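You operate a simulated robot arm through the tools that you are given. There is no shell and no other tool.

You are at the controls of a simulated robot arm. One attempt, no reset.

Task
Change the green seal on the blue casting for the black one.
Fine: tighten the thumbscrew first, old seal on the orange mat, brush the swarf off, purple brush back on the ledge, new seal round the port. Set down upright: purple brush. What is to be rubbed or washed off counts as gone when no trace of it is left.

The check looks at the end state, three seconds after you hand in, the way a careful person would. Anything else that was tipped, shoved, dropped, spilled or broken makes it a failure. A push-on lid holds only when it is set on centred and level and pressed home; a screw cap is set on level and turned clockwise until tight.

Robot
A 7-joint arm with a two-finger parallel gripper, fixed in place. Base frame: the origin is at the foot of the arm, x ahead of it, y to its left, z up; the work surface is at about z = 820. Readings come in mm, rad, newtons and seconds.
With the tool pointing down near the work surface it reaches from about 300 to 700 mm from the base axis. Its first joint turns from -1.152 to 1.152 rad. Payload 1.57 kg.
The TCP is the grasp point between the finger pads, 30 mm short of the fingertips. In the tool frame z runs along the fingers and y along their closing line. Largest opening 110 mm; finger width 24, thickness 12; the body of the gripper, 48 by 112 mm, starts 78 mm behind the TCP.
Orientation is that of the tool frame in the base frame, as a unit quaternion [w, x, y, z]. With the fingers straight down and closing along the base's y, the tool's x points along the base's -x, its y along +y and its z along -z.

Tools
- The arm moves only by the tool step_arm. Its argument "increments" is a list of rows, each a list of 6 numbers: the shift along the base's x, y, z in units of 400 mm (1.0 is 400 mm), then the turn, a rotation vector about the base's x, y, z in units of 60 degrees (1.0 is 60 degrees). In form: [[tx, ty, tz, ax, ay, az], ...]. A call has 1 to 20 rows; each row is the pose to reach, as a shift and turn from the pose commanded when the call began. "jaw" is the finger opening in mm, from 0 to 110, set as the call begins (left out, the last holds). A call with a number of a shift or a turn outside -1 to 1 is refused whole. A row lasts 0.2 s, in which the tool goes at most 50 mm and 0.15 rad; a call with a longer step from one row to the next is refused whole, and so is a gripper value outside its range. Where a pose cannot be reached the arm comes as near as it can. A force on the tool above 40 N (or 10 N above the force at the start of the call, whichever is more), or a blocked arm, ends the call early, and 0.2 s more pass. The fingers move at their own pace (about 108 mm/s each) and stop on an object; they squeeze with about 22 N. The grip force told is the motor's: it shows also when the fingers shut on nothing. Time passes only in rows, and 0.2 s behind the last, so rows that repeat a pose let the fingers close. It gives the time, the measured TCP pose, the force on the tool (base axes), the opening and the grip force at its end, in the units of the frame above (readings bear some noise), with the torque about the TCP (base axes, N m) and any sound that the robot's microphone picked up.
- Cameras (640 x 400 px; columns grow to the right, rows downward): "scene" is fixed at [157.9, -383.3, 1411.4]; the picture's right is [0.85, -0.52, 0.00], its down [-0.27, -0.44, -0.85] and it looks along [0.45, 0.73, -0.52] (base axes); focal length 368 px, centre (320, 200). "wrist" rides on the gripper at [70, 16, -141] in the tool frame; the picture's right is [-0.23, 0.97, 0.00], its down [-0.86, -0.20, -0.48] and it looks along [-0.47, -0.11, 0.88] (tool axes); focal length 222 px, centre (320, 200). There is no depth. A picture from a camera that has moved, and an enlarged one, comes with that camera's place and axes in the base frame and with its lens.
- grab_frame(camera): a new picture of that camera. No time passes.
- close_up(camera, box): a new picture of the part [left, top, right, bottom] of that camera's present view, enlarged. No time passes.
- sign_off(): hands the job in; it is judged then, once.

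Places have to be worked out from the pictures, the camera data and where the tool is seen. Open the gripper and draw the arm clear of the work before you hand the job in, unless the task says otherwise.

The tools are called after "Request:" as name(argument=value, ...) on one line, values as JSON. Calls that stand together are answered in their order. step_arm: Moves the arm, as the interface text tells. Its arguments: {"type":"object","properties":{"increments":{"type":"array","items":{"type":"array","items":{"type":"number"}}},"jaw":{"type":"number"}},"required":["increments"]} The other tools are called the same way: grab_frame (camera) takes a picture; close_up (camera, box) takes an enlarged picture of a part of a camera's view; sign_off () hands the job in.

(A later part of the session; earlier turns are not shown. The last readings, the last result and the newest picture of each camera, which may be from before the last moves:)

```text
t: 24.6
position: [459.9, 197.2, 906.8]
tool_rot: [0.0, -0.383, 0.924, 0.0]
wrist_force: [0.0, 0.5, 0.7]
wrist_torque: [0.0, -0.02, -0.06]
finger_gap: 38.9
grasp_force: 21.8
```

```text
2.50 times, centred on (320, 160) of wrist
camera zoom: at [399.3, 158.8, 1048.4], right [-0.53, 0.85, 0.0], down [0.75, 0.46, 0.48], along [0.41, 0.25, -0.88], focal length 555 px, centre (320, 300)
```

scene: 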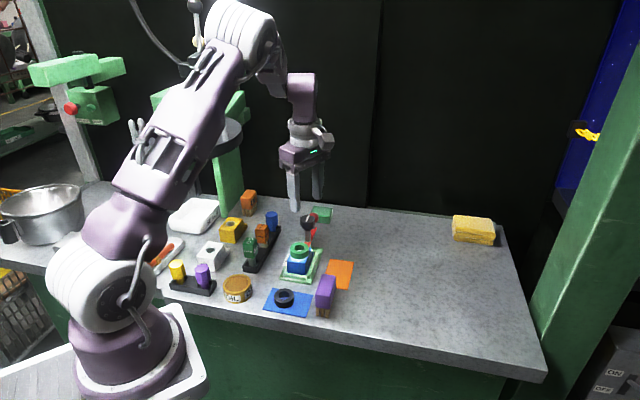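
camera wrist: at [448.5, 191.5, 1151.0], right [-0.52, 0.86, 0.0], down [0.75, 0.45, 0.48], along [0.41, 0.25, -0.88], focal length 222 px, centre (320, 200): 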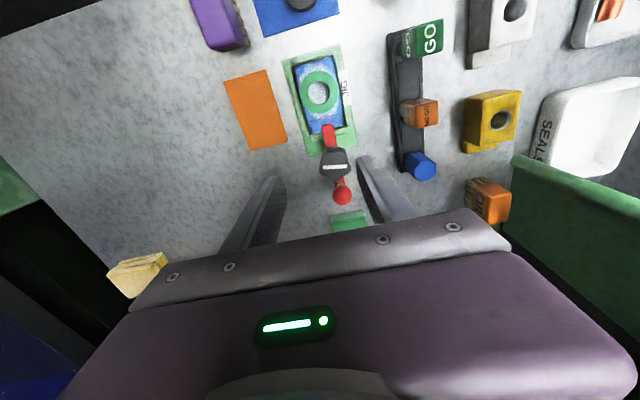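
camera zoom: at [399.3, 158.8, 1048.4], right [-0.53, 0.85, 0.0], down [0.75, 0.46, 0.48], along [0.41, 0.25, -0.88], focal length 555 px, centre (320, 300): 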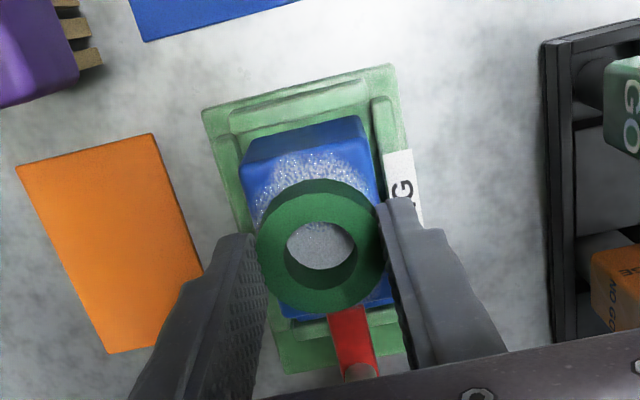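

Seal gripped at 38.9 mm with no side load. I lift straight up.

Request:
step_arm(increments=[[0, 0, 0.02, 0, 0, 0], [0, 0, 0.05, 0, 0, 0], [0, 0, 0.1, 0, 0, 0], [0, 0, 0.16, 0, 0, 0], [0, 0, 0.2, 0, 0, 0]])

Request:
grab_frame(camera="scene")

Request:
close_up(camera="scene", box=[260, 190, 360, 290])

Request:
close_up(camera="wrist", box=[240, 60, 400, 220])

```text
t: 25.8
position: [460.7, 195.9, 987.3]
tool_rot: [0.0, -0.381, 0.924, 0.0]
wrist_force: [-1.2, -0.2, -0.3]
wrist_torque: [-0.01, -0.04, 0.01]
finger_gap: 38.8
grasp_force: 22.2
```

```text
taken
```

scene: 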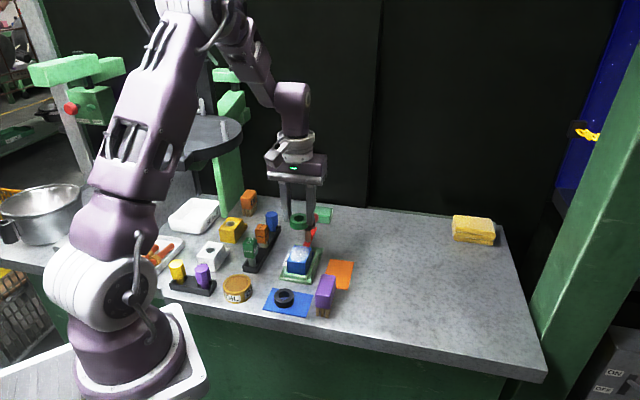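

```text
4.00 times, centred on (310, 240) of scene
camera zoom: at [157.9, -383.3, 1411.4], right [0.85, -0.52, 0.0], down [-0.27, -0.44, -0.85], along [0.45, 0.73, -0.52], focal length 1472 px, centre (360, 40)
```

zoom: 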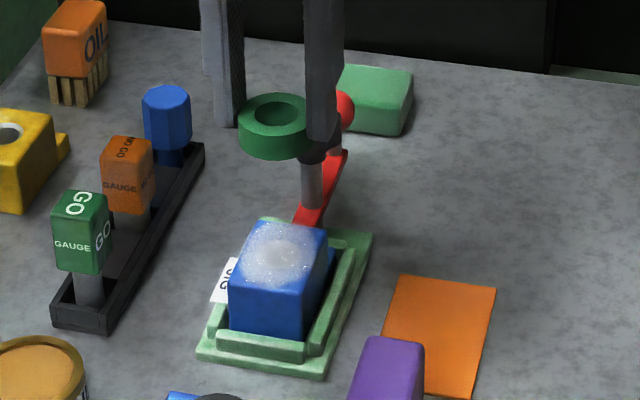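

```text
2.50 times, centred on (320, 140) of wrist
camera zoom: at [400.5, 157.7, 1129.4], right [-0.53, 0.85, 0.0], down [0.75, 0.46, 0.48], along [0.41, 0.25, -0.88], focal length 555 px, centre (320, 350)
```

zoom: 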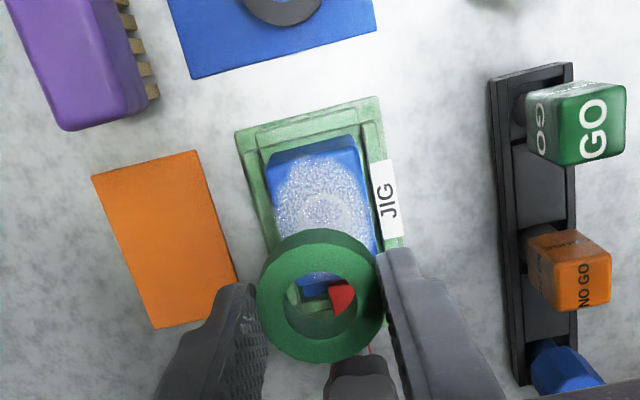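

The old seal is off; the casting's top is covered in swarf. I carry it over to the orange mat and lower to just above it.

Request:
step_arm(increments=[[0.06, -0.047, 0, 0, 0, 0], [0.12, -0.095, 0, 0, 0, 0], [0.176, -0.143, 0, 0, 0, 0], [0.176, -0.143, -0.08, 0, 0, 0], [0.176, -0.143, -0.16, 0, 0, 0], [0.176, -0.143, -0.24, 0, 0, 0], [0.176, -0.143, -0.29, 0, 0, 0], [0.176, -0.143, -0.29, 0, 0, 0]])

Request:
close_up(camera="scene", box=[280, 200, 400, 310])

Request:
close_up(camera="wrist", box=[240, 60, 400, 220])

```text
t: 27.6
position: [532.6, 137.9, 870.5]
tool_rot: [0.001, -0.381, 0.925, 0.0]
wrist_force: [-0.4, -0.4, -0.3]
wrist_torque: [-0.04, -0.01, -0.01]
finger_gap: 38.5
grasp_force: 21.5
```

```text
3.64 times, centred on (340, 255) of scene
camera zoom: at [157.9, -383.3, 1411.4], right [0.85, -0.52, 0.0], down [-0.27, -0.44, -0.85], along [0.45, 0.73, -0.52], focal length 1338 px, centre (247, 0)
```

zoom: 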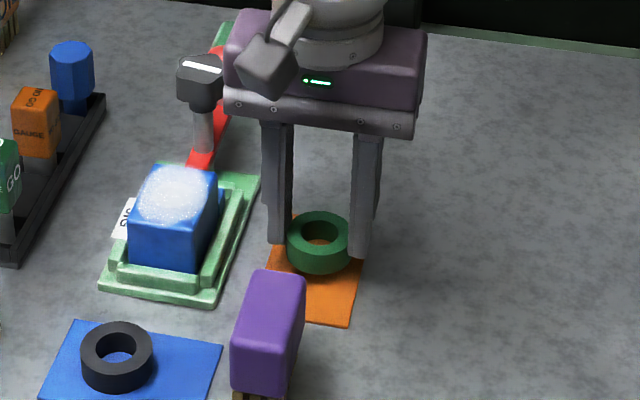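

```text
2.50 times, centred on (320, 140) of wrist
camera zoom: at [471.0, 100.4, 1012.1], right [-0.53, 0.85, 0.0], down [0.75, 0.46, 0.48], along [0.41, 0.25, -0.88], focal length 555 px, centre (320, 350)
```

zoom: 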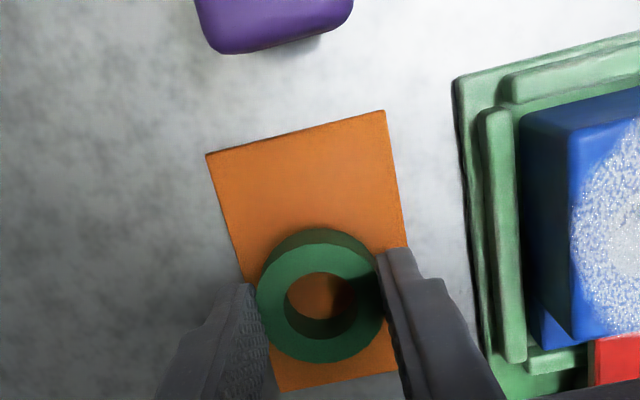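

The seal hangs ~12 mm above the mat, centred on it within a few mm. I lower in small steps and check the contact force.

Request:
step_arm(increments=[[0, 0, -0.01, 0, 0, 0], [0, 0, -0.02, 0, 0, 0], [0, 0, -0.025, 0, 0, 0], [0, 0, -0.025, 0, 0, 0]])

Request:
close_up(camera="scene", box=[315, 235, 375, 295])

```text
t: 28.6
position: [530.4, 140.0, 860.8]
tool_rot: [0.0, -0.382, 0.924, 0.0]
wrist_force: [1.0, 0.0, 0.7]
wrist_torque: [0.04, 0.01, 0.0]
finger_gap: 38.9
grasp_force: 21.4
```

```text
6.67 times, centred on (345, 265) of scene
camera zoom: at [157.9, -383.3, 1411.4], right [0.85, -0.52, 0.0], down [-0.27, -0.44, -0.85], along [0.45, 0.73, -0.52], focal length 2453 px, centre (153, -233)
```

zoom: 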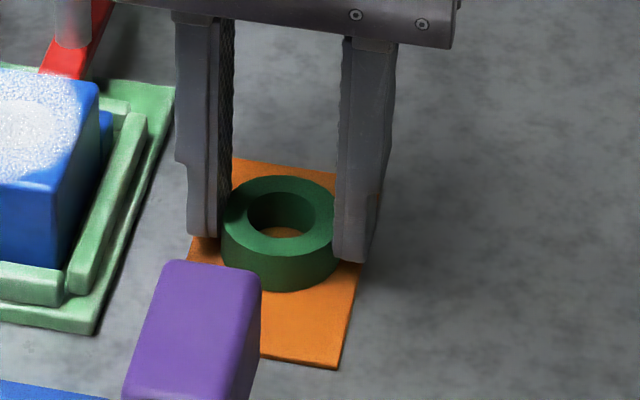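

No contact yet; I go 3 mm lower.

Request:
step_arm(increments=[[0, 0, -0.004, 0, 0, 0], [0, 0, -0.0075, 0, 0, 0], [0, 0, -0.0075, 0, 0, 0]])

Request:
step_arm(increments=[[0, 0, -0.005, 0, 0, 0], [0, 0, -0.005, 0, 0, 0]])

Request:
close_up(camera="scene", box=[315, 235, 375, 295])

```text
t: 29.4
position: [529.8, 140.0, 857.8]
tool_rot: [0.001, -0.382, 0.924, -0.001]
wrist_force: [-3.0, -3.1, 29.5]
wrist_torque: [0.0, 0.11, -0.01]
finger_gap: 39.0
grasp_force: 22.0
```

```text
t: 30.0
position: [530.5, 140.7, 855.8]
tool_rot: [0.0, -0.382, 0.924, 0.0]
wrist_force: [2.0, 0.1, 24.7]
wrist_torque: [0.04, -0.04, 0.01]
finger_gap: 39.0
grasp_force: 21.7
```

```text
6.67 times, centred on (345, 265) of scene
camera zoom: at [157.5, -383.4, 1411.4], right [0.85, -0.52, 0.0], down [-0.27, -0.44, -0.85], along [0.45, 0.73, -0.52], focal length 2453 px, centre (153, -233)
```

zoom: 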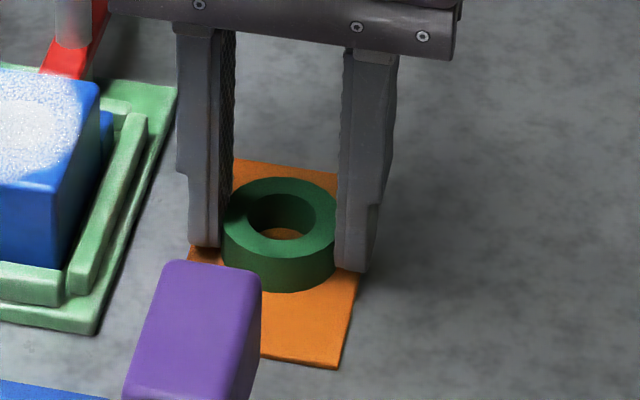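

Contact was made (25–30 N); the seal rests on the mat. I open to 60 mm and rise straight up.

Request:
step_arm(increments=[[0, 0, 0.003, 0, 0, 0], [0, 0, 0.003, 0, 0, 0], [0, 0, 0.08, 0, 0, 0], [0, 0, 0.18, 0, 0, 0], [0, 0, 0.3, 0, 0, 0]], jaw=60)

Request:
close_up(camera="scene", box=[280, 200, 400, 310])

Request:
grab_frame(camera="wrist")

```text
t: 31.2
position: [530.0, 138.8, 975.4]
tool_rot: [-0.001, -0.381, 0.925, 0.0]
wrist_force: [0.4, -0.2, 0.4]
wrist_torque: [-0.06, -0.04, -0.01]
finger_gap: 59.6
grasp_force: 0.1
```

```text
3.64 times, centred on (340, 255) of scene
camera zoom: at [157.9, -383.3, 1411.4], right [0.85, -0.52, 0.0], down [-0.27, -0.44, -0.85], along [0.45, 0.73, -0.52], focal length 1338 px, centre (247, 0)
```

zoom: 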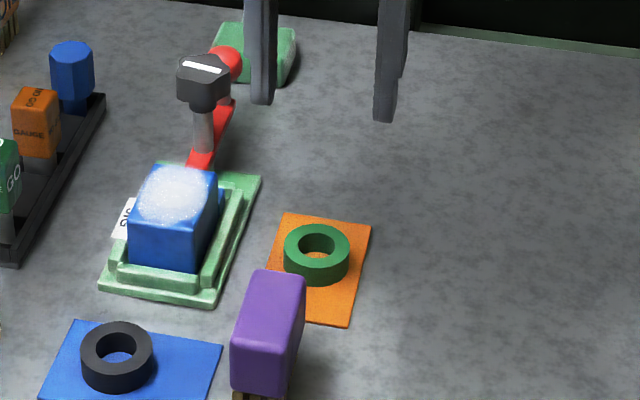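

```text
taken
camera wrist: at [470.8, 100.6, 1118.0], right [-0.53, 0.85, 0.0], down [0.75, 0.46, 0.48], along [0.41, 0.25, -0.88], focal length 222 px, centre (320, 200)
```

wrist: 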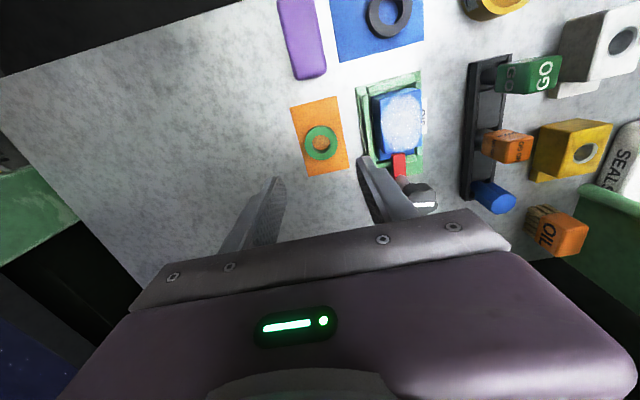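

Old seal lies flat on the orange mat. Next the purple brush: I move above it and look.

Request:
step_arm(increments=[[-0.065, -0.055, 0.02, 0, 0, 0], [-0.13, -0.11, 0.03, 0, 0, 0], [-0.195, -0.165, 0.04, 0, 0, 0], [-0.195, -0.165, 0.04, 0, 0, 0]])

Request:
close_up(camera="wrist", box=[220, 60, 420, 220])

Request:
close_up(camera="scene", box=[300, 255, 364, 325])

```text
t: 32.2
position: [451.3, 73.8, 990.3]
tool_rot: [0.001, -0.381, 0.924, 0.001]
wrist_force: [0.6, -0.4, -0.1]
wrist_torque: [-0.03, 0.01, -0.01]
finger_gap: 60.1
grasp_force: 0.0
```

```text
2.50 times, centred on (320, 140) of wrist
camera zoom: at [392.4, 35.8, 1132.7], right [-0.53, 0.85, 0.0], down [0.75, 0.46, 0.48], along [0.41, 0.25, -0.88], focal length 555 px, centre (320, 350)
```

zoom: 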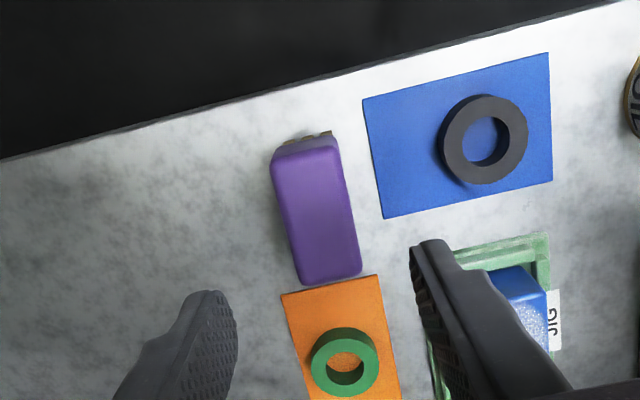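

```text
5.71 times, centred on (332, 290) of scene
camera zoom: at [157.9, -383.3, 1411.4], right [0.85, -0.52, 0.0], down [-0.27, -0.44, -0.85], along [0.45, 0.73, -0.52], focal length 2102 px, centre (251, -314)
```

zoom: 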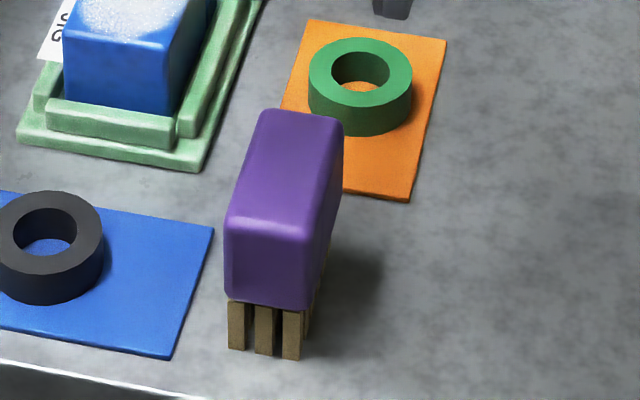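

Brush centre ≈ (450, 70.5), long axis along (0.71, 0.71), body from about z 840 to 884. I descend astride it to TCP ≈ 872.

Request:
step_arm(increments=[[-0.002, -0.007, -0.08, 0, 0, 0], [-0.002, -0.007, -0.16, 0, 0, 0], [-0.002, -0.007, -0.23, 0, 0, 0], [-0.002, -0.007, -0.27, 0, 0, 0], [-0.002, -0.007, -0.295, 0, 0, 0], [-0.002, -0.007, -0.295, 0, 0, 0]])

Request:
close_up(camera="wrist", box=[240, 80, 400, 240])

Request:
close_up(camera="scene", box=[290, 235, 364, 325])

```text
t: 33.6
position: [450.4, 70.3, 874.8]
tool_rot: [0.0, -0.382, 0.924, 0.0]
wrist_force: [-0.5, -0.7, 0.2]
wrist_torque: [-0.01, 0.01, -0.02]
finger_gap: 59.7
grasp_force: 0.1
```

```text
2.50 times, centred on (320, 160) of wrist
camera zoom: at [391.1, 32.3, 1016.6], right [-0.53, 0.85, 0.0], down [0.75, 0.46, 0.48], along [0.41, 0.25, -0.88], focal length 555 px, centre (320, 300)
```

zoom: 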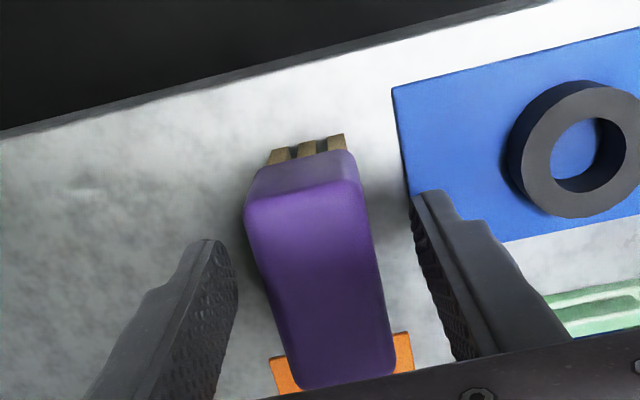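

```text
4.44 times, centred on (327, 280) of scene
camera zoom: at [157.9, -383.3, 1411.4], right [0.85, -0.52, 0.0], down [-0.27, -0.44, -0.85], along [0.45, 0.73, -0.52], focal length 1635 px, centre (289, -156)
```

zoom: 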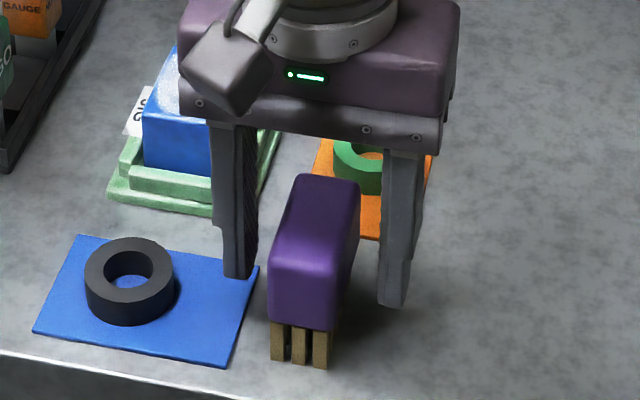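

The brush is between the fingers. I close on it at this height.

Request:
step_arm(increments=[[0, 0, -0.004, 0, 0, 0], [0, 0, -0.004, 0, 0, 0], [0, 0, -0.004, 0, 0, 0], [0, 0, -0.004, 0, 0, 0]], jaw=15)

Request:
close_up(camera="wrist", box=[240, 80, 400, 240])

Request:
close_up(camera="scene", box=[290, 235, 364, 325])

```text
t: 34.6
position: [450.1, 70.6, 872.9]
tool_rot: [0.0, -0.382, 0.924, -0.001]
wrist_force: [-1.7, 0.7, 18.4]
wrist_torque: [0.03, 0.06, 0.01]
finger_gap: 31.7
grasp_force: 21.9
```

```text
2.50 times, centred on (320, 160) of wrist
camera zoom: at [391.1, 32.3, 1015.4], right [-0.53, 0.85, 0.0], down [0.75, 0.46, 0.48], along [0.41, 0.25, -0.88], focal length 555 px, centre (320, 300)
```

zoom: 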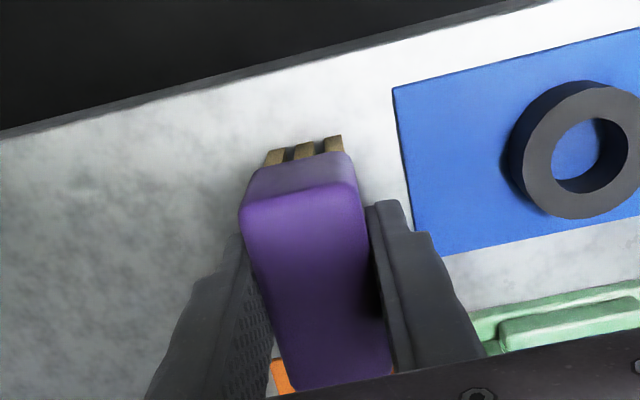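

```text
4.44 times, centred on (327, 280) of scene
camera zoom: at [157.6, -383.3, 1411.4], right [0.85, -0.52, 0.0], down [-0.27, -0.44, -0.85], along [0.45, 0.73, -0.52], focal length 1635 px, centre (289, -156)
```

zoom: 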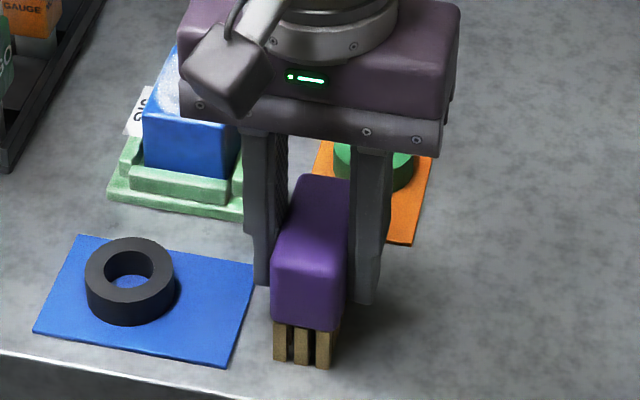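

Brush gripped (31.7 mm) standing square. I lift 100 mm and carry it over the casting, then lower to a few mm above the top face.

Request:
step_arm(increments=[[0, 0, 0.03, 0, 0, 0], [0, 0, 0.1, 0, 0, 0], [0, 0, 0.2, 0, 0, 0], [0, 0, 0.25, 0, 0, 0], [0.007, 0.1, 0.25, 0, 0, 0], [0.014, 0.2, 0.25, 0, 0, 0], [0.021, 0.314, 0.25, 0, 0, 0], [0.021, 0.314, 0.25, 0, 0, 0]])

Request:
close_up(camera="scene", box=[260, 180, 360, 300])

Request:
close_up(camera="wrist", box=[240, 60, 400, 220])

Request:
close_up(camera="scene", box=[190, 210, 260, 280])

```text
t: 36.4
position: [461.2, 197.3, 970.2]
tool_rot: [0.0, -0.382, 0.924, -0.001]
wrist_force: [-0.5, -1.5, 0.1]
wrist_torque: [0.0, -0.01, -0.03]
finger_gap: 31.3
grasp_force: 21.9
```

```text
3.33 times, centred on (310, 240) of scene
camera zoom: at [157.9, -383.3, 1411.4], right [0.85, -0.52, 0.0], down [-0.27, -0.44, -0.85], along [0.45, 0.73, -0.52], focal length 1226 px, centre (353, 67)
```

zoom: 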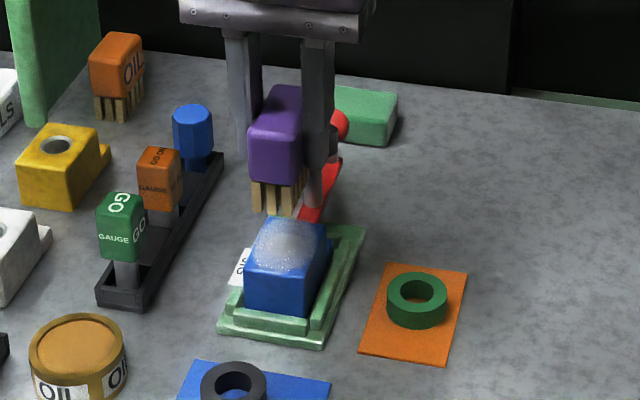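

```text
2.50 times, centred on (320, 140) of wrist
camera zoom: at [401.1, 159.0, 1112.8], right [-0.53, 0.85, 0.0], down [0.75, 0.46, 0.48], along [0.41, 0.25, -0.88], focal length 555 px, centre (320, 350)
```

zoom: 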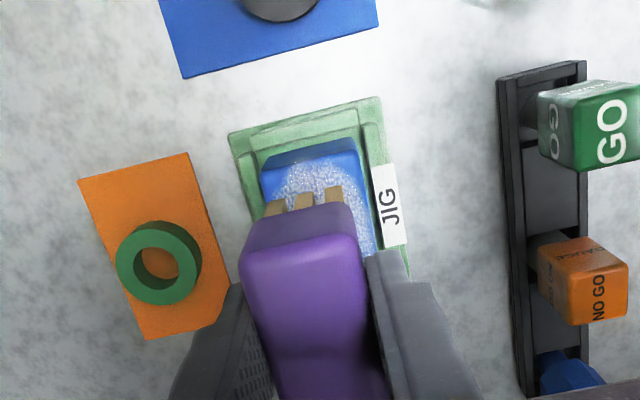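

```text
5.71 times, centred on (225, 245) of scene
camera zoom: at [157.9, -383.3, 1411.4], right [0.85, -0.52, 0.0], down [-0.27, -0.44, -0.85], along [0.45, 0.73, -0.52], focal length 2102 px, centre (863, -57)
```

zoom: 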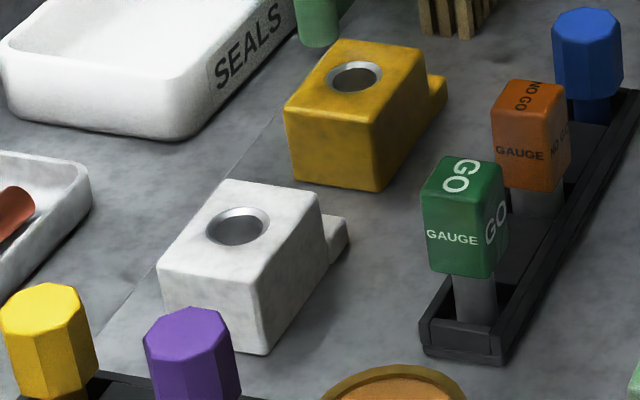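

The other castings show the port is a flush countersunk hole, so the top is flat and can be swept. I lower the bristles to just above the face, in steps.

Request:
step_arm(increments=[[-0.003, -0.001, -0.05, 0, 0, 0], [-0.003, -0.001, -0.1, 0, 0, 0], [-0.003, -0.001, -0.11, 0, 0, 0], [-0.003, -0.001, -0.115, 0, 0, 0], [-0.003, -0.001, -0.115, 0, 0, 0]])

Request:
close_up(camera="scene", box=[270, 200, 350, 290])

```text
t: 37.6
position: [458.4, 195.7, 925.7]
tool_rot: [-0.001, -0.381, 0.924, -0.001]
wrist_force: [-0.7, -1.2, -1.3]
wrist_torque: [-0.02, 0.02, 0.04]
finger_gap: 31.7
grasp_force: 22.0
```

```text
4.44 times, centred on (310, 245) of scene
camera zoom: at [157.9, -383.3, 1411.4], right [0.85, -0.52, 0.0], down [-0.27, -0.44, -0.85], along [0.45, 0.73, -0.52], focal length 1635 px, centre (364, 0)
```

zoom: 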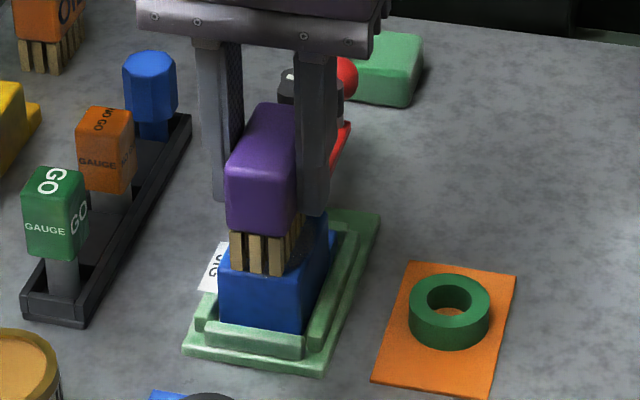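

The bristles are just above the top. I lower in ~1 mm steps until contact is felt.

Request:
step_arm(increments=[[0, 0, -0.003, 0, 0, 0], [0, 0, -0.006, 0, 0, 0], [0, 0, -0.006, 0, 0, 0]])

Request:
step_arm(increments=[[0, 0, -0.0025, 0, 0, 0], [0, 0, -0.0025, 0, 0, 0]])

```text
t: 38.4
position: [459.1, 195.7, 923.4]
tool_rot: [0.0, -0.382, 0.924, 0.0]
wrist_force: [-0.8, -0.2, -0.3]
wrist_torque: [0.04, 0.01, 0.0]
finger_gap: 31.6
grasp_force: 21.8
```

```text
t: 39.0
position: [459.1, 195.4, 924.0]
tool_rot: [0.001, -0.382, 0.924, 0.0]
wrist_force: [-3.3, -2.8, 17.8]
wrist_torque: [-0.01, 0.08, 0.02]
finger_gap: 31.7
grasp_force: 21.8
```

Contact at ~18 N. I ease up half a millimetre and make a first set of sweeps across and along the face.

Request:
step_arm(increments=[[0, 0, 0.0015, 0, 0, 0], [0.0141, -0.0141, 0.0015, 0, 0, 0], [0.0247, -0.0247, 0.0015, 0, 0, 0], [0.0106, -0.0106, 0.0015, 0, 0, 0], [-0.0035, 0.0035, 0.0015, 0, 0, 0], [-0.0177, 0.0177, 0.0015, 0, 0, 0], [-0.0247, 0.0247, 0.0015, 0, 0, 0], [-0.0106, 0.0106, 0.0015, 0, 0, 0], [0, 0, 0.0015, 0, 0, 0], [0.0141, 0.0141, 0.0015, 0, 0, 0], [0.0247, 0.0247, 0.0015, 0, 0, 0], [0.0071, 0.0071, 0.0015, 0, 0, 0], [-0.0106, -0.0106, 0.0015, 0, 0, 0], [-0.0247, -0.0247, 0.0015, 0, 0, 0], [-0.0106, -0.0106, 0.0015, 0, 0, 0], [0, 0, 0.0015, 0, 0, 0]])

Request:
close_up(camera="scene", box=[270, 200, 350, 290])

Request:
close_up(camera="wrist", box=[240, 60, 400, 220])

```text
t: 42.4
position: [457.4, 196.1, 922.2]
tool_rot: [0.0, -0.381, 0.925, 0.0]
wrist_force: [-4.7, -5.0, 16.4]
wrist_torque: [-0.03, -0.04, -0.04]
finger_gap: 31.5
grasp_force: 22.0
```

```text
4.44 times, centred on (310, 245) of scene
camera zoom: at [157.5, -383.6, 1411.3], right [0.85, -0.52, 0.0], down [-0.27, -0.44, -0.85], along [0.45, 0.73, -0.52], focal length 1635 px, centre (364, 0)
```

zoom: 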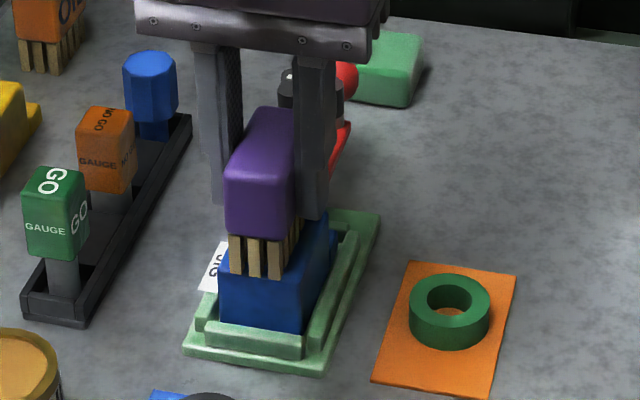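

```text
2.50 times, centred on (320, 140) of wrist
camera zoom: at [397.5, 157.3, 1065.4], right [-0.53, 0.85, 0.0], down [0.75, 0.46, 0.48], along [0.41, 0.25, -0.88], focal length 555 px, centre (320, 350)
```

zoom: 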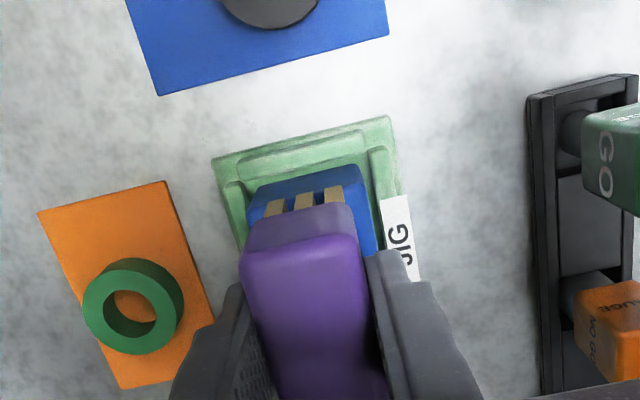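

The visible part of the top looks clean. I make a second set of sweeps covering the corners, then lift to inspect.

Request:
step_arm(increments=[[0.0106, -0.0106, 0, 0, 0, 0], [0.0212, -0.0212, 0, 0, 0, 0], [0.0318, -0.0106, 0, 0, 0, 0], [0.0424, 0, 0, 0, 0, 0], [0.0212, -0.0212, 0, 0, 0, 0], [0, -0.0424, 0, 0, 0, 0], [-0.0141, -0.0283, 0, 0, 0, 0], [-0.0283, -0.0141, 0, 0, 0, 0], [-0.0424, 0, 0, 0, 0, 0], [-0.0247, 0.0177, 0, 0, 0, 0], [-0.0035, 0.0389, 0, 0, 0, 0], [0.0141, 0.0283, 0, 0, 0, 0], [0.0283, 0.0141, 0, 0, 0, 0], [0, 0, 0, 0, 0, 0], [-0.0177, 0.0177, 0, 0, 0, 0], [0, 0, 0, 0, 0, 0]])

Request:
step_arm(increments=[[0, 0, 0.03, 0, 0, 0], [-0.02, -0.08, 0.1, 0, 0, 0], [-0.04, -0.18, 0.1, 0, 0, 0], [-0.04, -0.28, 0.1, 0, 0, 0], [-0.04, -0.28, 0.1, 0, 0, 0]])

Request:
close_up(camera="scene", box=[270, 210, 340, 290])

Request:
grab_frame(camera="wrist")

Request:
grab_frame(camera="scene")

```text
t: 45.8
position: [459.7, 196.8, 923.3]
tool_rot: [0.0, -0.382, 0.924, 0.0]
wrist_force: [-0.9, 1.2, 3.3]
wrist_torque: [0.09, -0.03, 0.03]
finger_gap: 31.5
grasp_force: 22.5
```

```text
t: 47.0
position: [441.6, 84.6, 965.8]
tool_rot: [0.0, -0.382, 0.924, -0.001]
wrist_force: [0.5, 0.9, -0.8]
wrist_torque: [-0.01, 0.02, -0.03]
finger_gap: 31.6
grasp_force: 22.2
```

```text
5.00 times, centred on (305, 250) of scene
camera zoom: at [157.9, -383.3, 1411.4], right [0.85, -0.52, 0.0], down [-0.27, -0.44, -0.85], along [0.45, 0.73, -0.52], focal length 1840 px, centre (395, -50)
```

zoom: 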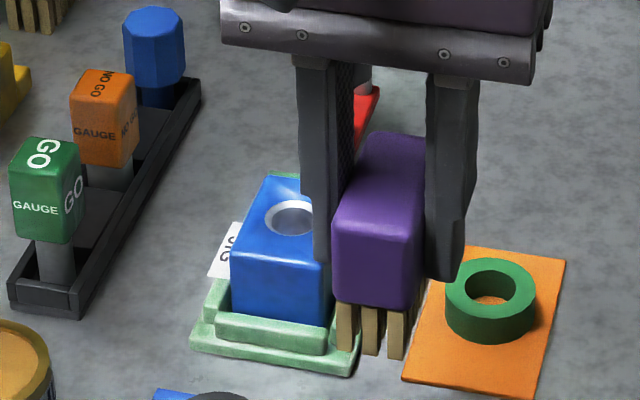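

```text
taken
camera wrist: at [381.6, 45.4, 1107.8], right [-0.53, 0.85, 0.0], down [0.75, 0.46, 0.48], along [0.41, 0.25, -0.88], focal length 222 px, centre (320, 200)
```

wrist: 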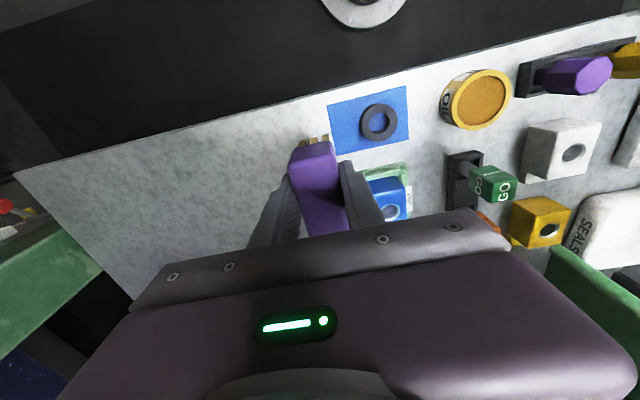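

```text
taken
```

scene: 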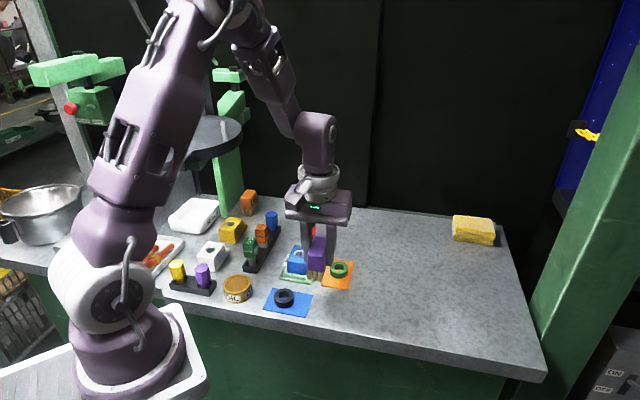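

The port is revealed and swarf looks gone. I move aside (brush still held, high) for an unobstructed look at the whole top face.

Request:
step_arm(increments=[[0.05, 0.02, 0.05, 0, 0, 0], [0.11, 0.06, 0.085, 0, 0, 0], [0.17, 0.1, 0.085, 0, 0, 0], [0.221, 0.12, 0.085, 0, 0, 0], [0.221, 0.12, 0.085, 0, 0, 0]])

Request:
close_up(camera="wrist", box=[350, 70, 450, 190])

Request:
close_up(camera="scene", box=[275, 230, 325, 285])

Request:
grab_frame(camera="wrist")

```text
t: 48.2
position: [531.5, 130.6, 997.5]
tool_rot: [0.0, -0.382, 0.924, 0.0]
wrist_force: [-0.5, 0.5, -1.2]
wrist_torque: [0.04, 0.02, 0.02]
finger_gap: 31.7
grasp_force: 22.6
```

```text
3.33 times, centred on (400, 130) of wrist
camera zoom: at [470.7, 93.2, 1139.7], right [-0.53, 0.85, 0.0], down [0.75, 0.46, 0.48], along [0.41, 0.25, -0.88], focal length 740 px, centre (53, 433)
```

zoom: 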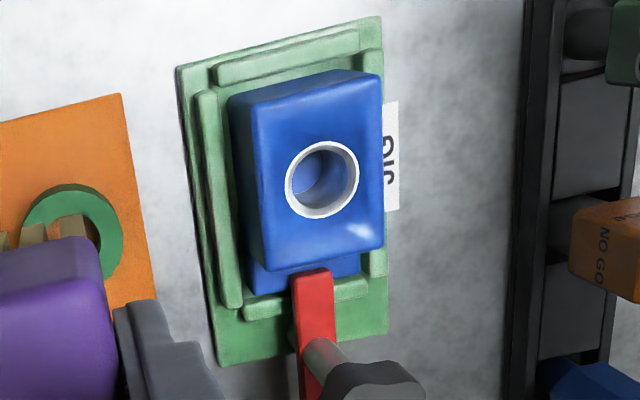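

```text
7.27 times, centred on (300, 258) of scene
camera zoom: at [157.9, -383.3, 1411.4], right [0.85, -0.52, 0.0], down [-0.27, -0.44, -0.85], along [0.45, 0.73, -0.52], focal length 2676 px, centre (466, -218)
```

zoom: 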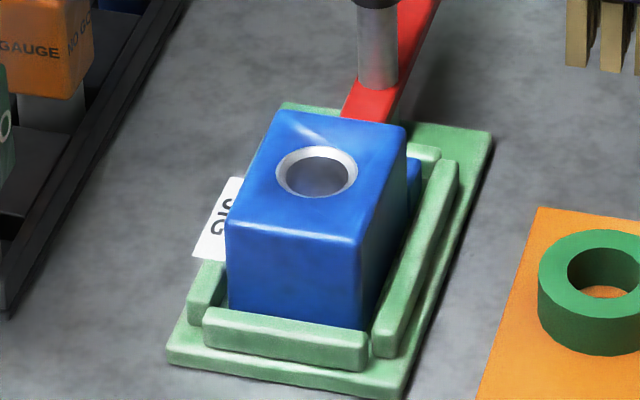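

```text
taken
camera wrist: at [470.7, 93.2, 1139.7], right [-0.53, 0.85, 0.0], down [0.75, 0.46, 0.48], along [0.41, 0.25, -0.88], focal length 222 px, centre (320, 200)
```

wrist: 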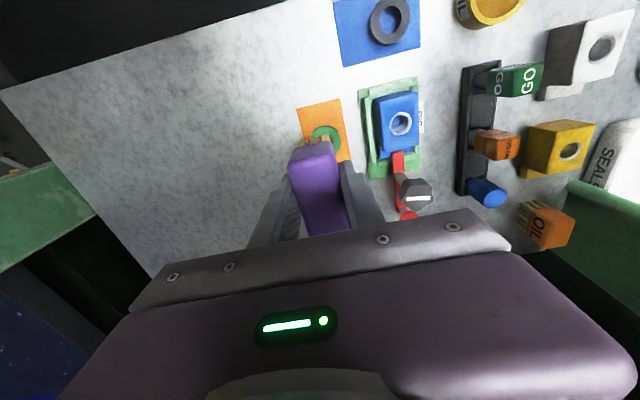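

Both views agree on one faint leftover smear near the far corner, about (467, 219). I bring the brush back over that corner.

Request:
step_arm(increments=[[-0.06, 0.066, 0, 0, 0, 0], [-0.12, 0.132, 0, 0, 0, 0], [-0.183, 0.198, 0, 0, 0, 0], [-0.183, 0.198, -0.08, 0, 0, 0], [-0.183, 0.198, -0.15, 0, 0, 0], [-0.183, 0.198, -0.172, 0, 0, 0], [-0.183, 0.198, -0.172, 0, 0, 0]])

Request:
step_arm(increments=[[0, 0, -0.005, 0, 0, 0], [0, 0, -0.01, 0, 0, 0], [0, 0, -0.012, 0, 0, 0], [0, 0, -0.012, 0, 0, 0]])

Request:
close_up(camera="scene", box=[270, 200, 350, 290])

```text
t: 49.8
position: [457.8, 212.2, 929.2]
tool_rot: [0.0, -0.382, 0.924, 0.0]
wrist_force: [1.2, -0.3, -0.6]
wrist_torque: [-0.01, 0.0, 0.02]
finger_gap: 31.8
grasp_force: 22.3
```

```text
t: 50.8
position: [458.5, 211.8, 924.8]
tool_rot: [0.0, -0.382, 0.924, 0.0]
wrist_force: [0.6, 0.1, -1.2]
wrist_torque: [-0.01, 0.0, 0.0]
finger_gap: 31.4
grasp_force: 21.9
```

```text
4.44 times, centred on (310, 245) of scene
camera zoom: at [157.9, -383.3, 1411.4], right [0.85, -0.52, 0.0], down [-0.27, -0.44, -0.85], along [0.45, 0.73, -0.52], focal length 1635 px, centre (364, 0)
```

zoom: 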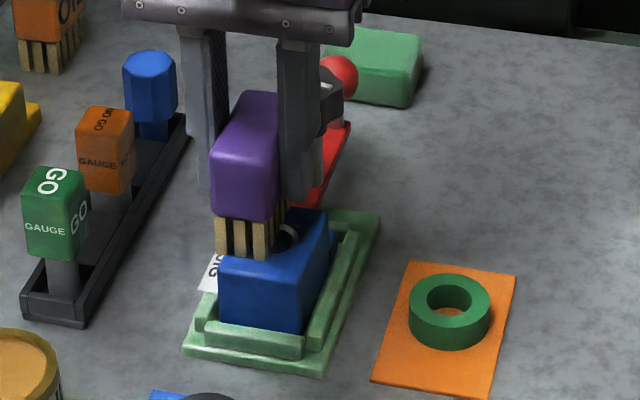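

No contact yet; I lower another 2.5 mm.

Request:
step_arm(increments=[[0, 0, -0.003, 0, 0, 0], [0, 0, -0.005, 0, 0, 0], [0, 0, -0.0065, 0, 0, 0], [0, 0, -0.0065, 0, 0, 0]])

```text
t: 51.8
position: [458.2, 211.5, 921.9]
tool_rot: [0.002, -0.382, 0.924, 0.0]
wrist_force: [1.5, 5.1, 17.7]
wrist_torque: [0.15, -0.04, -0.03]
finger_gap: 31.9
grasp_force: 22.1
```

Contact at ~18 N over the far corner. I make several short strokes there.

Request:
step_arm(increments=[[0.0141, -0.0141, 0, 0, 0, 0], [0.0247, -0.0247, 0, 0, 0, 0], [0.0071, -0.0071, 0, 0, 0, 0], [-0.0106, 0.0106, 0, 0, 0, 0], [-0.0071, 0.0212, 0, 0, 0, 0], [0.0088, 0.0088, 0, 0, 0, 0], [0.023, -0.0053, 0, 0, 0, 0], [0.0336, -0.0159, 0, 0, 0, 0], [-0.0035, -0.0177, 0, 0, 0, 0], [-0.0212, 0, 0, 0, 0, 0], [-0.0177, -0.0177, 0, 0, 0, 0], [0, 0, 0, 0, 0, 0], [0.0088, 0.0088, 0, 0, 0, 0], [-0.0088, -0.0088, 0, 0, 0, 0], [0.0088, 0.0088, 0, 0, 0, 0], [-0.0018, 0.0194, 0, 0, 0, 0], [0.0194, -0.0018, 0, 0, 0, 0], [0, 0, 0, 0, 0, 0]])

Request:
step_arm(increments=[[0, 0, 0.03, 0, 0, 0], [0, 0, 0.1, 0, 0, 0], [0, 0, 0.19, 0, 0, 0], [0.06, -0.066, 0.19, 0, 0, 0], [0.12, -0.132, 0.19, 0, 0, 0], [0.183, -0.19, 0.19, 0, 0, 0], [0.183, -0.19, 0.19, 0, 0, 0]])

Request:
close_up(camera="wrist", box=[350, 70, 450, 190])

Request:
close_up(camera="scene", box=[275, 230, 325, 285])

```text
t: 55.6
position: [457.7, 210.5, 922.0]
tool_rot: [0.0, -0.381, 0.924, 0.0]
wrist_force: [0.6, 0.1, -1.2]
wrist_torque: [0.01, 0.0, -0.02]
finger_gap: 31.5
grasp_force: 22.0
```

```text
t: 57.2
position: [531.5, 133.3, 996.8]
tool_rot: [0.0, -0.382, 0.924, 0.0]
wrist_force: [-0.4, 0.3, -1.6]
wrist_torque: [0.0, 0.0, 0.0]
finger_gap: 31.5
grasp_force: 22.4
```

```text
3.33 times, centred on (400, 130) of wrist
camera zoom: at [471.3, 94.7, 1138.8], right [-0.53, 0.85, 0.0], down [0.75, 0.46, 0.48], along [0.41, 0.25, -0.88], focal length 740 px, centre (53, 433)
```

zoom: 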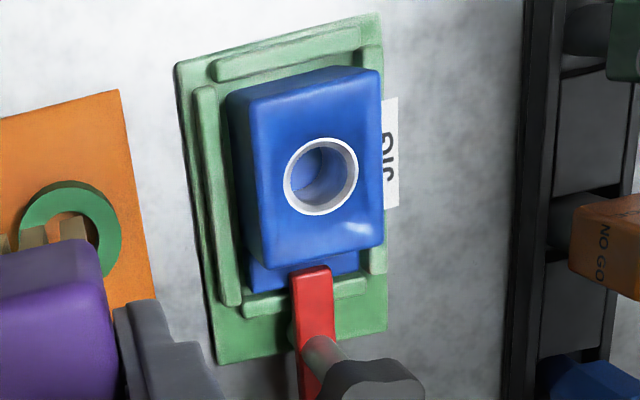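

```text
7.27 times, centred on (300, 258) of scene
camera zoom: at [157.9, -383.3, 1411.4], right [0.85, -0.52, 0.0], down [-0.27, -0.44, -0.85], along [0.45, 0.73, -0.52], focal length 2676 px, centre (466, -218)
```

zoom: 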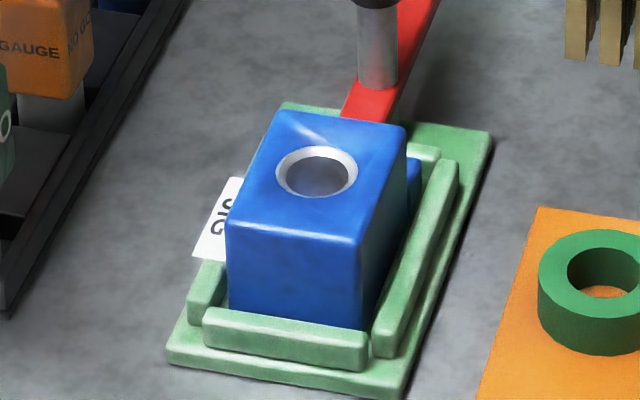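

The smear is still there, unchanged, and contact had been lost by the end of the strokes. I look closer at the smear and at the brush's attitude in the grip.

Request:
close_up(camera="scene", box=[285, 232, 315, 258])

Request:
close_up(camera="wrist", box=[380, 85, 425, 165])

Request:
close_up(camera="scene", box=[290, 150, 390, 270])

Request:
close_up(camera="wrist", box=[240, 100, 400, 240])

```text
15.38 times, centred on (300, 245) of scene
camera zoom: at [157.9, -383.3, 1411.4], right [0.85, -0.52, 0.0], down [-0.27, -0.44, -0.85], along [0.45, 0.73, -0.52], focal length 5660 px, centre (628, -492)
```

zoom: 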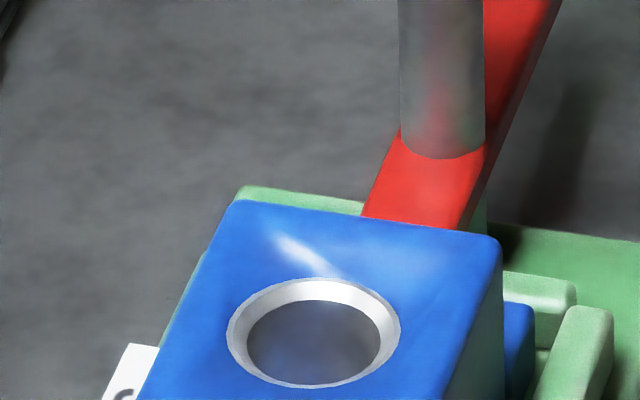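

```text
5.00 times, centred on (402, 125) of wrist
camera zoom: at [471.3, 94.7, 1138.8], right [-0.53, 0.85, 0.0], down [0.75, 0.46, 0.48], along [0.41, 0.25, -0.88], focal length 1111 px, centre (-92, 575)
```

zoom: 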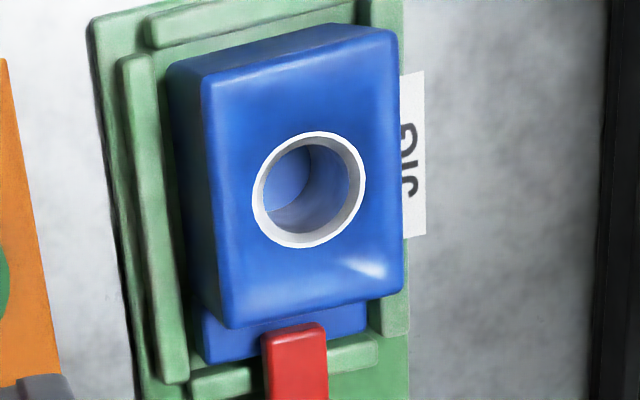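

```text
3.33 times, centred on (340, 210) of scene
camera zoom: at [157.9, -383.3, 1411.4], right [0.85, -0.52, 0.0], down [-0.27, -0.44, -0.85], along [0.45, 0.73, -0.52], focal length 1226 px, centre (253, 167)
```

zoom: 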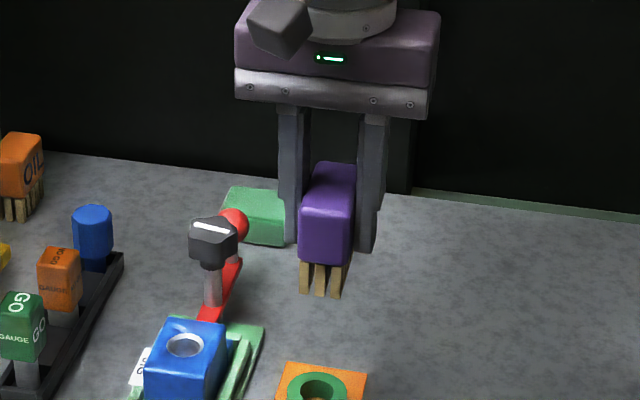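

```text
2.86 times, centred on (320, 170) of wrist
camera zoom: at [471.3, 94.7, 1138.8], right [-0.53, 0.85, 0.0], down [0.75, 0.46, 0.48], along [0.41, 0.25, -0.88], focal length 635 px, centre (320, 286)
```

zoom: 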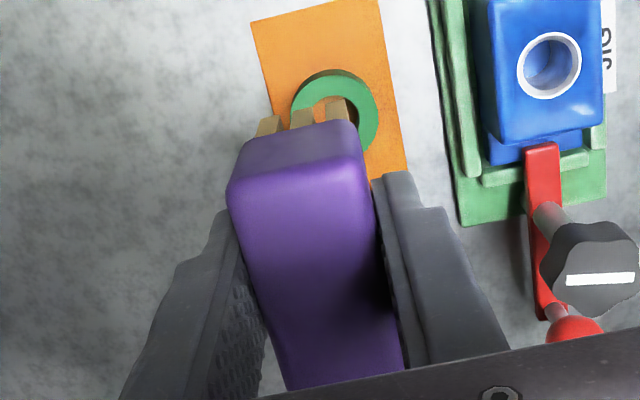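

The streak could be leftover or the casting's own finish, so I brush it again with confirmed contact. Back over the far corner and down.

Request:
step_arm(increments=[[-0.06, 0.068, 0, 0, 0, 0], [-0.12, 0.135, 0, 0, 0, 0], [-0.173, 0.202, 0, 0, 0, 0], [-0.173, 0.202, -0.08, 0, 0, 0], [-0.173, 0.202, -0.15, 0, 0, 0], [-0.173, 0.202, -0.183, 0, 0, 0], [-0.173, 0.202, -0.183, 0, 0, 0]])

Request:
step_arm(increments=[[0, 0, -0.0025, 0, 0, 0], [0, 0, -0.005, 0, 0, 0], [0, 0, -0.0075, 0, 0, 0], [0, 0, -0.0075, 0, 0, 0]])

```text
t: 58.8
position: [462.6, 215.0, 921.9]
tool_rot: [0.0, -0.381, 0.924, 0.0]
wrist_force: [0.3, 0.6, -0.9]
wrist_torque: [-0.04, -0.01, -0.01]
finger_gap: 31.7
grasp_force: 22.0
```

```text
t: 59.8
position: [462.3, 217.0, 920.5]
tool_rot: [0.0, -0.382, 0.924, 0.001]
wrist_force: [-3.2, 1.2, 17.6]
wrist_torque: [0.11, 0.03, 0.02]
finger_gap: 31.7
grasp_force: 21.7
```

Contact 17.6 N right over the spot. Short strokes back and forth here.

Request:
step_arm(increments=[[0.0106, -0.0106, 0, 0, 0, 0], [0.0212, -0.0212, 0, 0, 0, 0], [0.0106, -0.0106, 0, 0, 0, 0], [0, 0, 0, 0, 0, 0], [-0.0106, 0.0106, 0, 0, 0, 0], [-0.0141, 0.0141, 0, 0, 0, 0], [0, 0, 0, 0, 0, 0]])

Request:
step_arm(increments=[[-0.0088, -0.0088, 0, 0, 0, 0], [-0.0177, -0.0177, 0, 0, 0, 0], [-0.0265, -0.0265, 0, 0, 0, 0], [-0.0177, -0.0177, 0, 0, 0, 0], [-0.0088, -0.0088, 0, 0, 0, 0], [0, 0, 0, 0, 0, 0]])

```text
t: 61.4
position: [461.3, 216.2, 921.5]
tool_rot: [-0.001, -0.382, 0.924, -0.001]
wrist_force: [0.3, -1.2, -1.4]
wrist_torque: [0.02, 0.01, -0.01]
finger_gap: 31.8
grasp_force: 22.2
```

```text
t: 62.8
position: [460.8, 216.5, 921.2]
tool_rot: [0.001, -0.382, 0.924, 0.0]
wrist_force: [0.0, 0.0, -1.0]
wrist_torque: [-0.03, 0.0, 0.02]
finger_gap: 31.6
grasp_force: 21.8
```

Contact drops away as the brush creeps up in the jaws, but strokes were made over the spot. I lift and look again.

Request:
step_arm(increments=[[0, 0, 0.03, 0, 0, 0], [0, 0, 0.1, 0, 0, 0], [0, 0, 0.19, 0, 0, 0], [0.06, -0.066, 0.19, 0, 0, 0], [0.12, -0.132, 0.19, 0, 0, 0], [0.173, -0.2, 0.19, 0, 0, 0], [0.173, -0.2, 0.19, 0, 0, 0]])

Request:
close_up(camera="scene", box=[285, 232, 315, 258])

Request:
close_up(camera="wrist", box=[380, 85, 425, 165])

Request:
close_up(camera="scene", box=[210, 205, 260, 260])

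```text
t: 64.4
position: [530.9, 134.7, 996.4]
tool_rot: [0.0, -0.382, 0.924, 0.001]
wrist_force: [-0.2, -0.6, -1.0]
wrist_torque: [0.01, -0.04, 0.0]
finger_gap: 31.3
grasp_force: 22.1
```

```text
15.38 times, centred on (300, 245) of scene
camera zoom: at [157.9, -383.3, 1411.4], right [0.85, -0.52, 0.0], down [-0.27, -0.44, -0.85], along [0.45, 0.73, -0.52], focal length 5660 px, centre (628, -492)
```

zoom: 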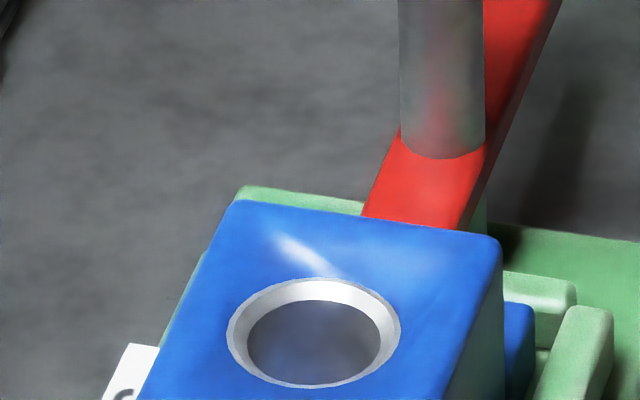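

```text
5.00 times, centred on (402, 125) of wrist
camera zoom: at [471.1, 97.4, 1138.7], right [-0.53, 0.85, 0.0], down [0.75, 0.46, 0.48], along [0.41, 0.25, -0.88], focal length 1111 px, centre (-92, 575)
```

zoom: 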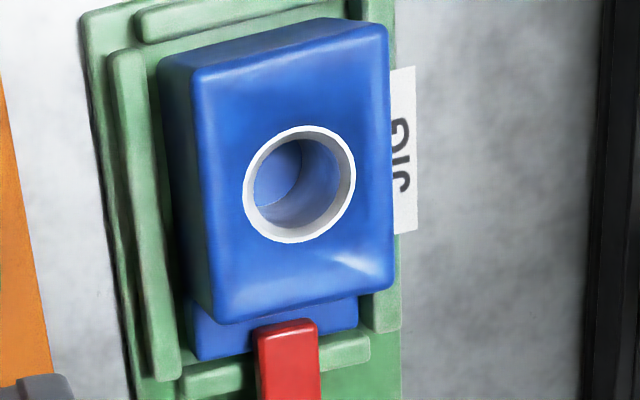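

```text
7.27 times, centred on (235, 232) of scene
camera zoom: at [157.9, -383.3, 1411.4], right [0.85, -0.52, 0.0], down [-0.27, -0.44, -0.85], along [0.45, 0.73, -0.52], focal length 2676 px, centre (938, -36)
```

zoom: 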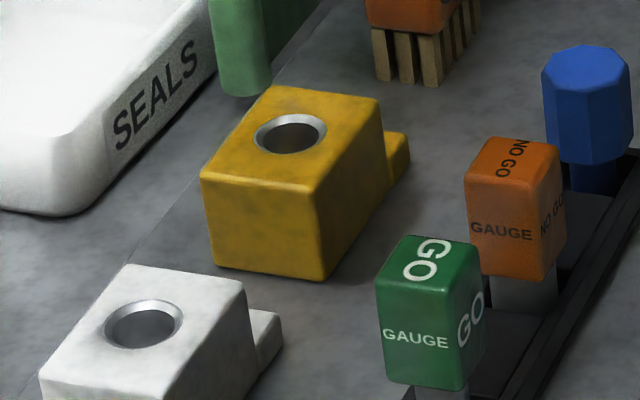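

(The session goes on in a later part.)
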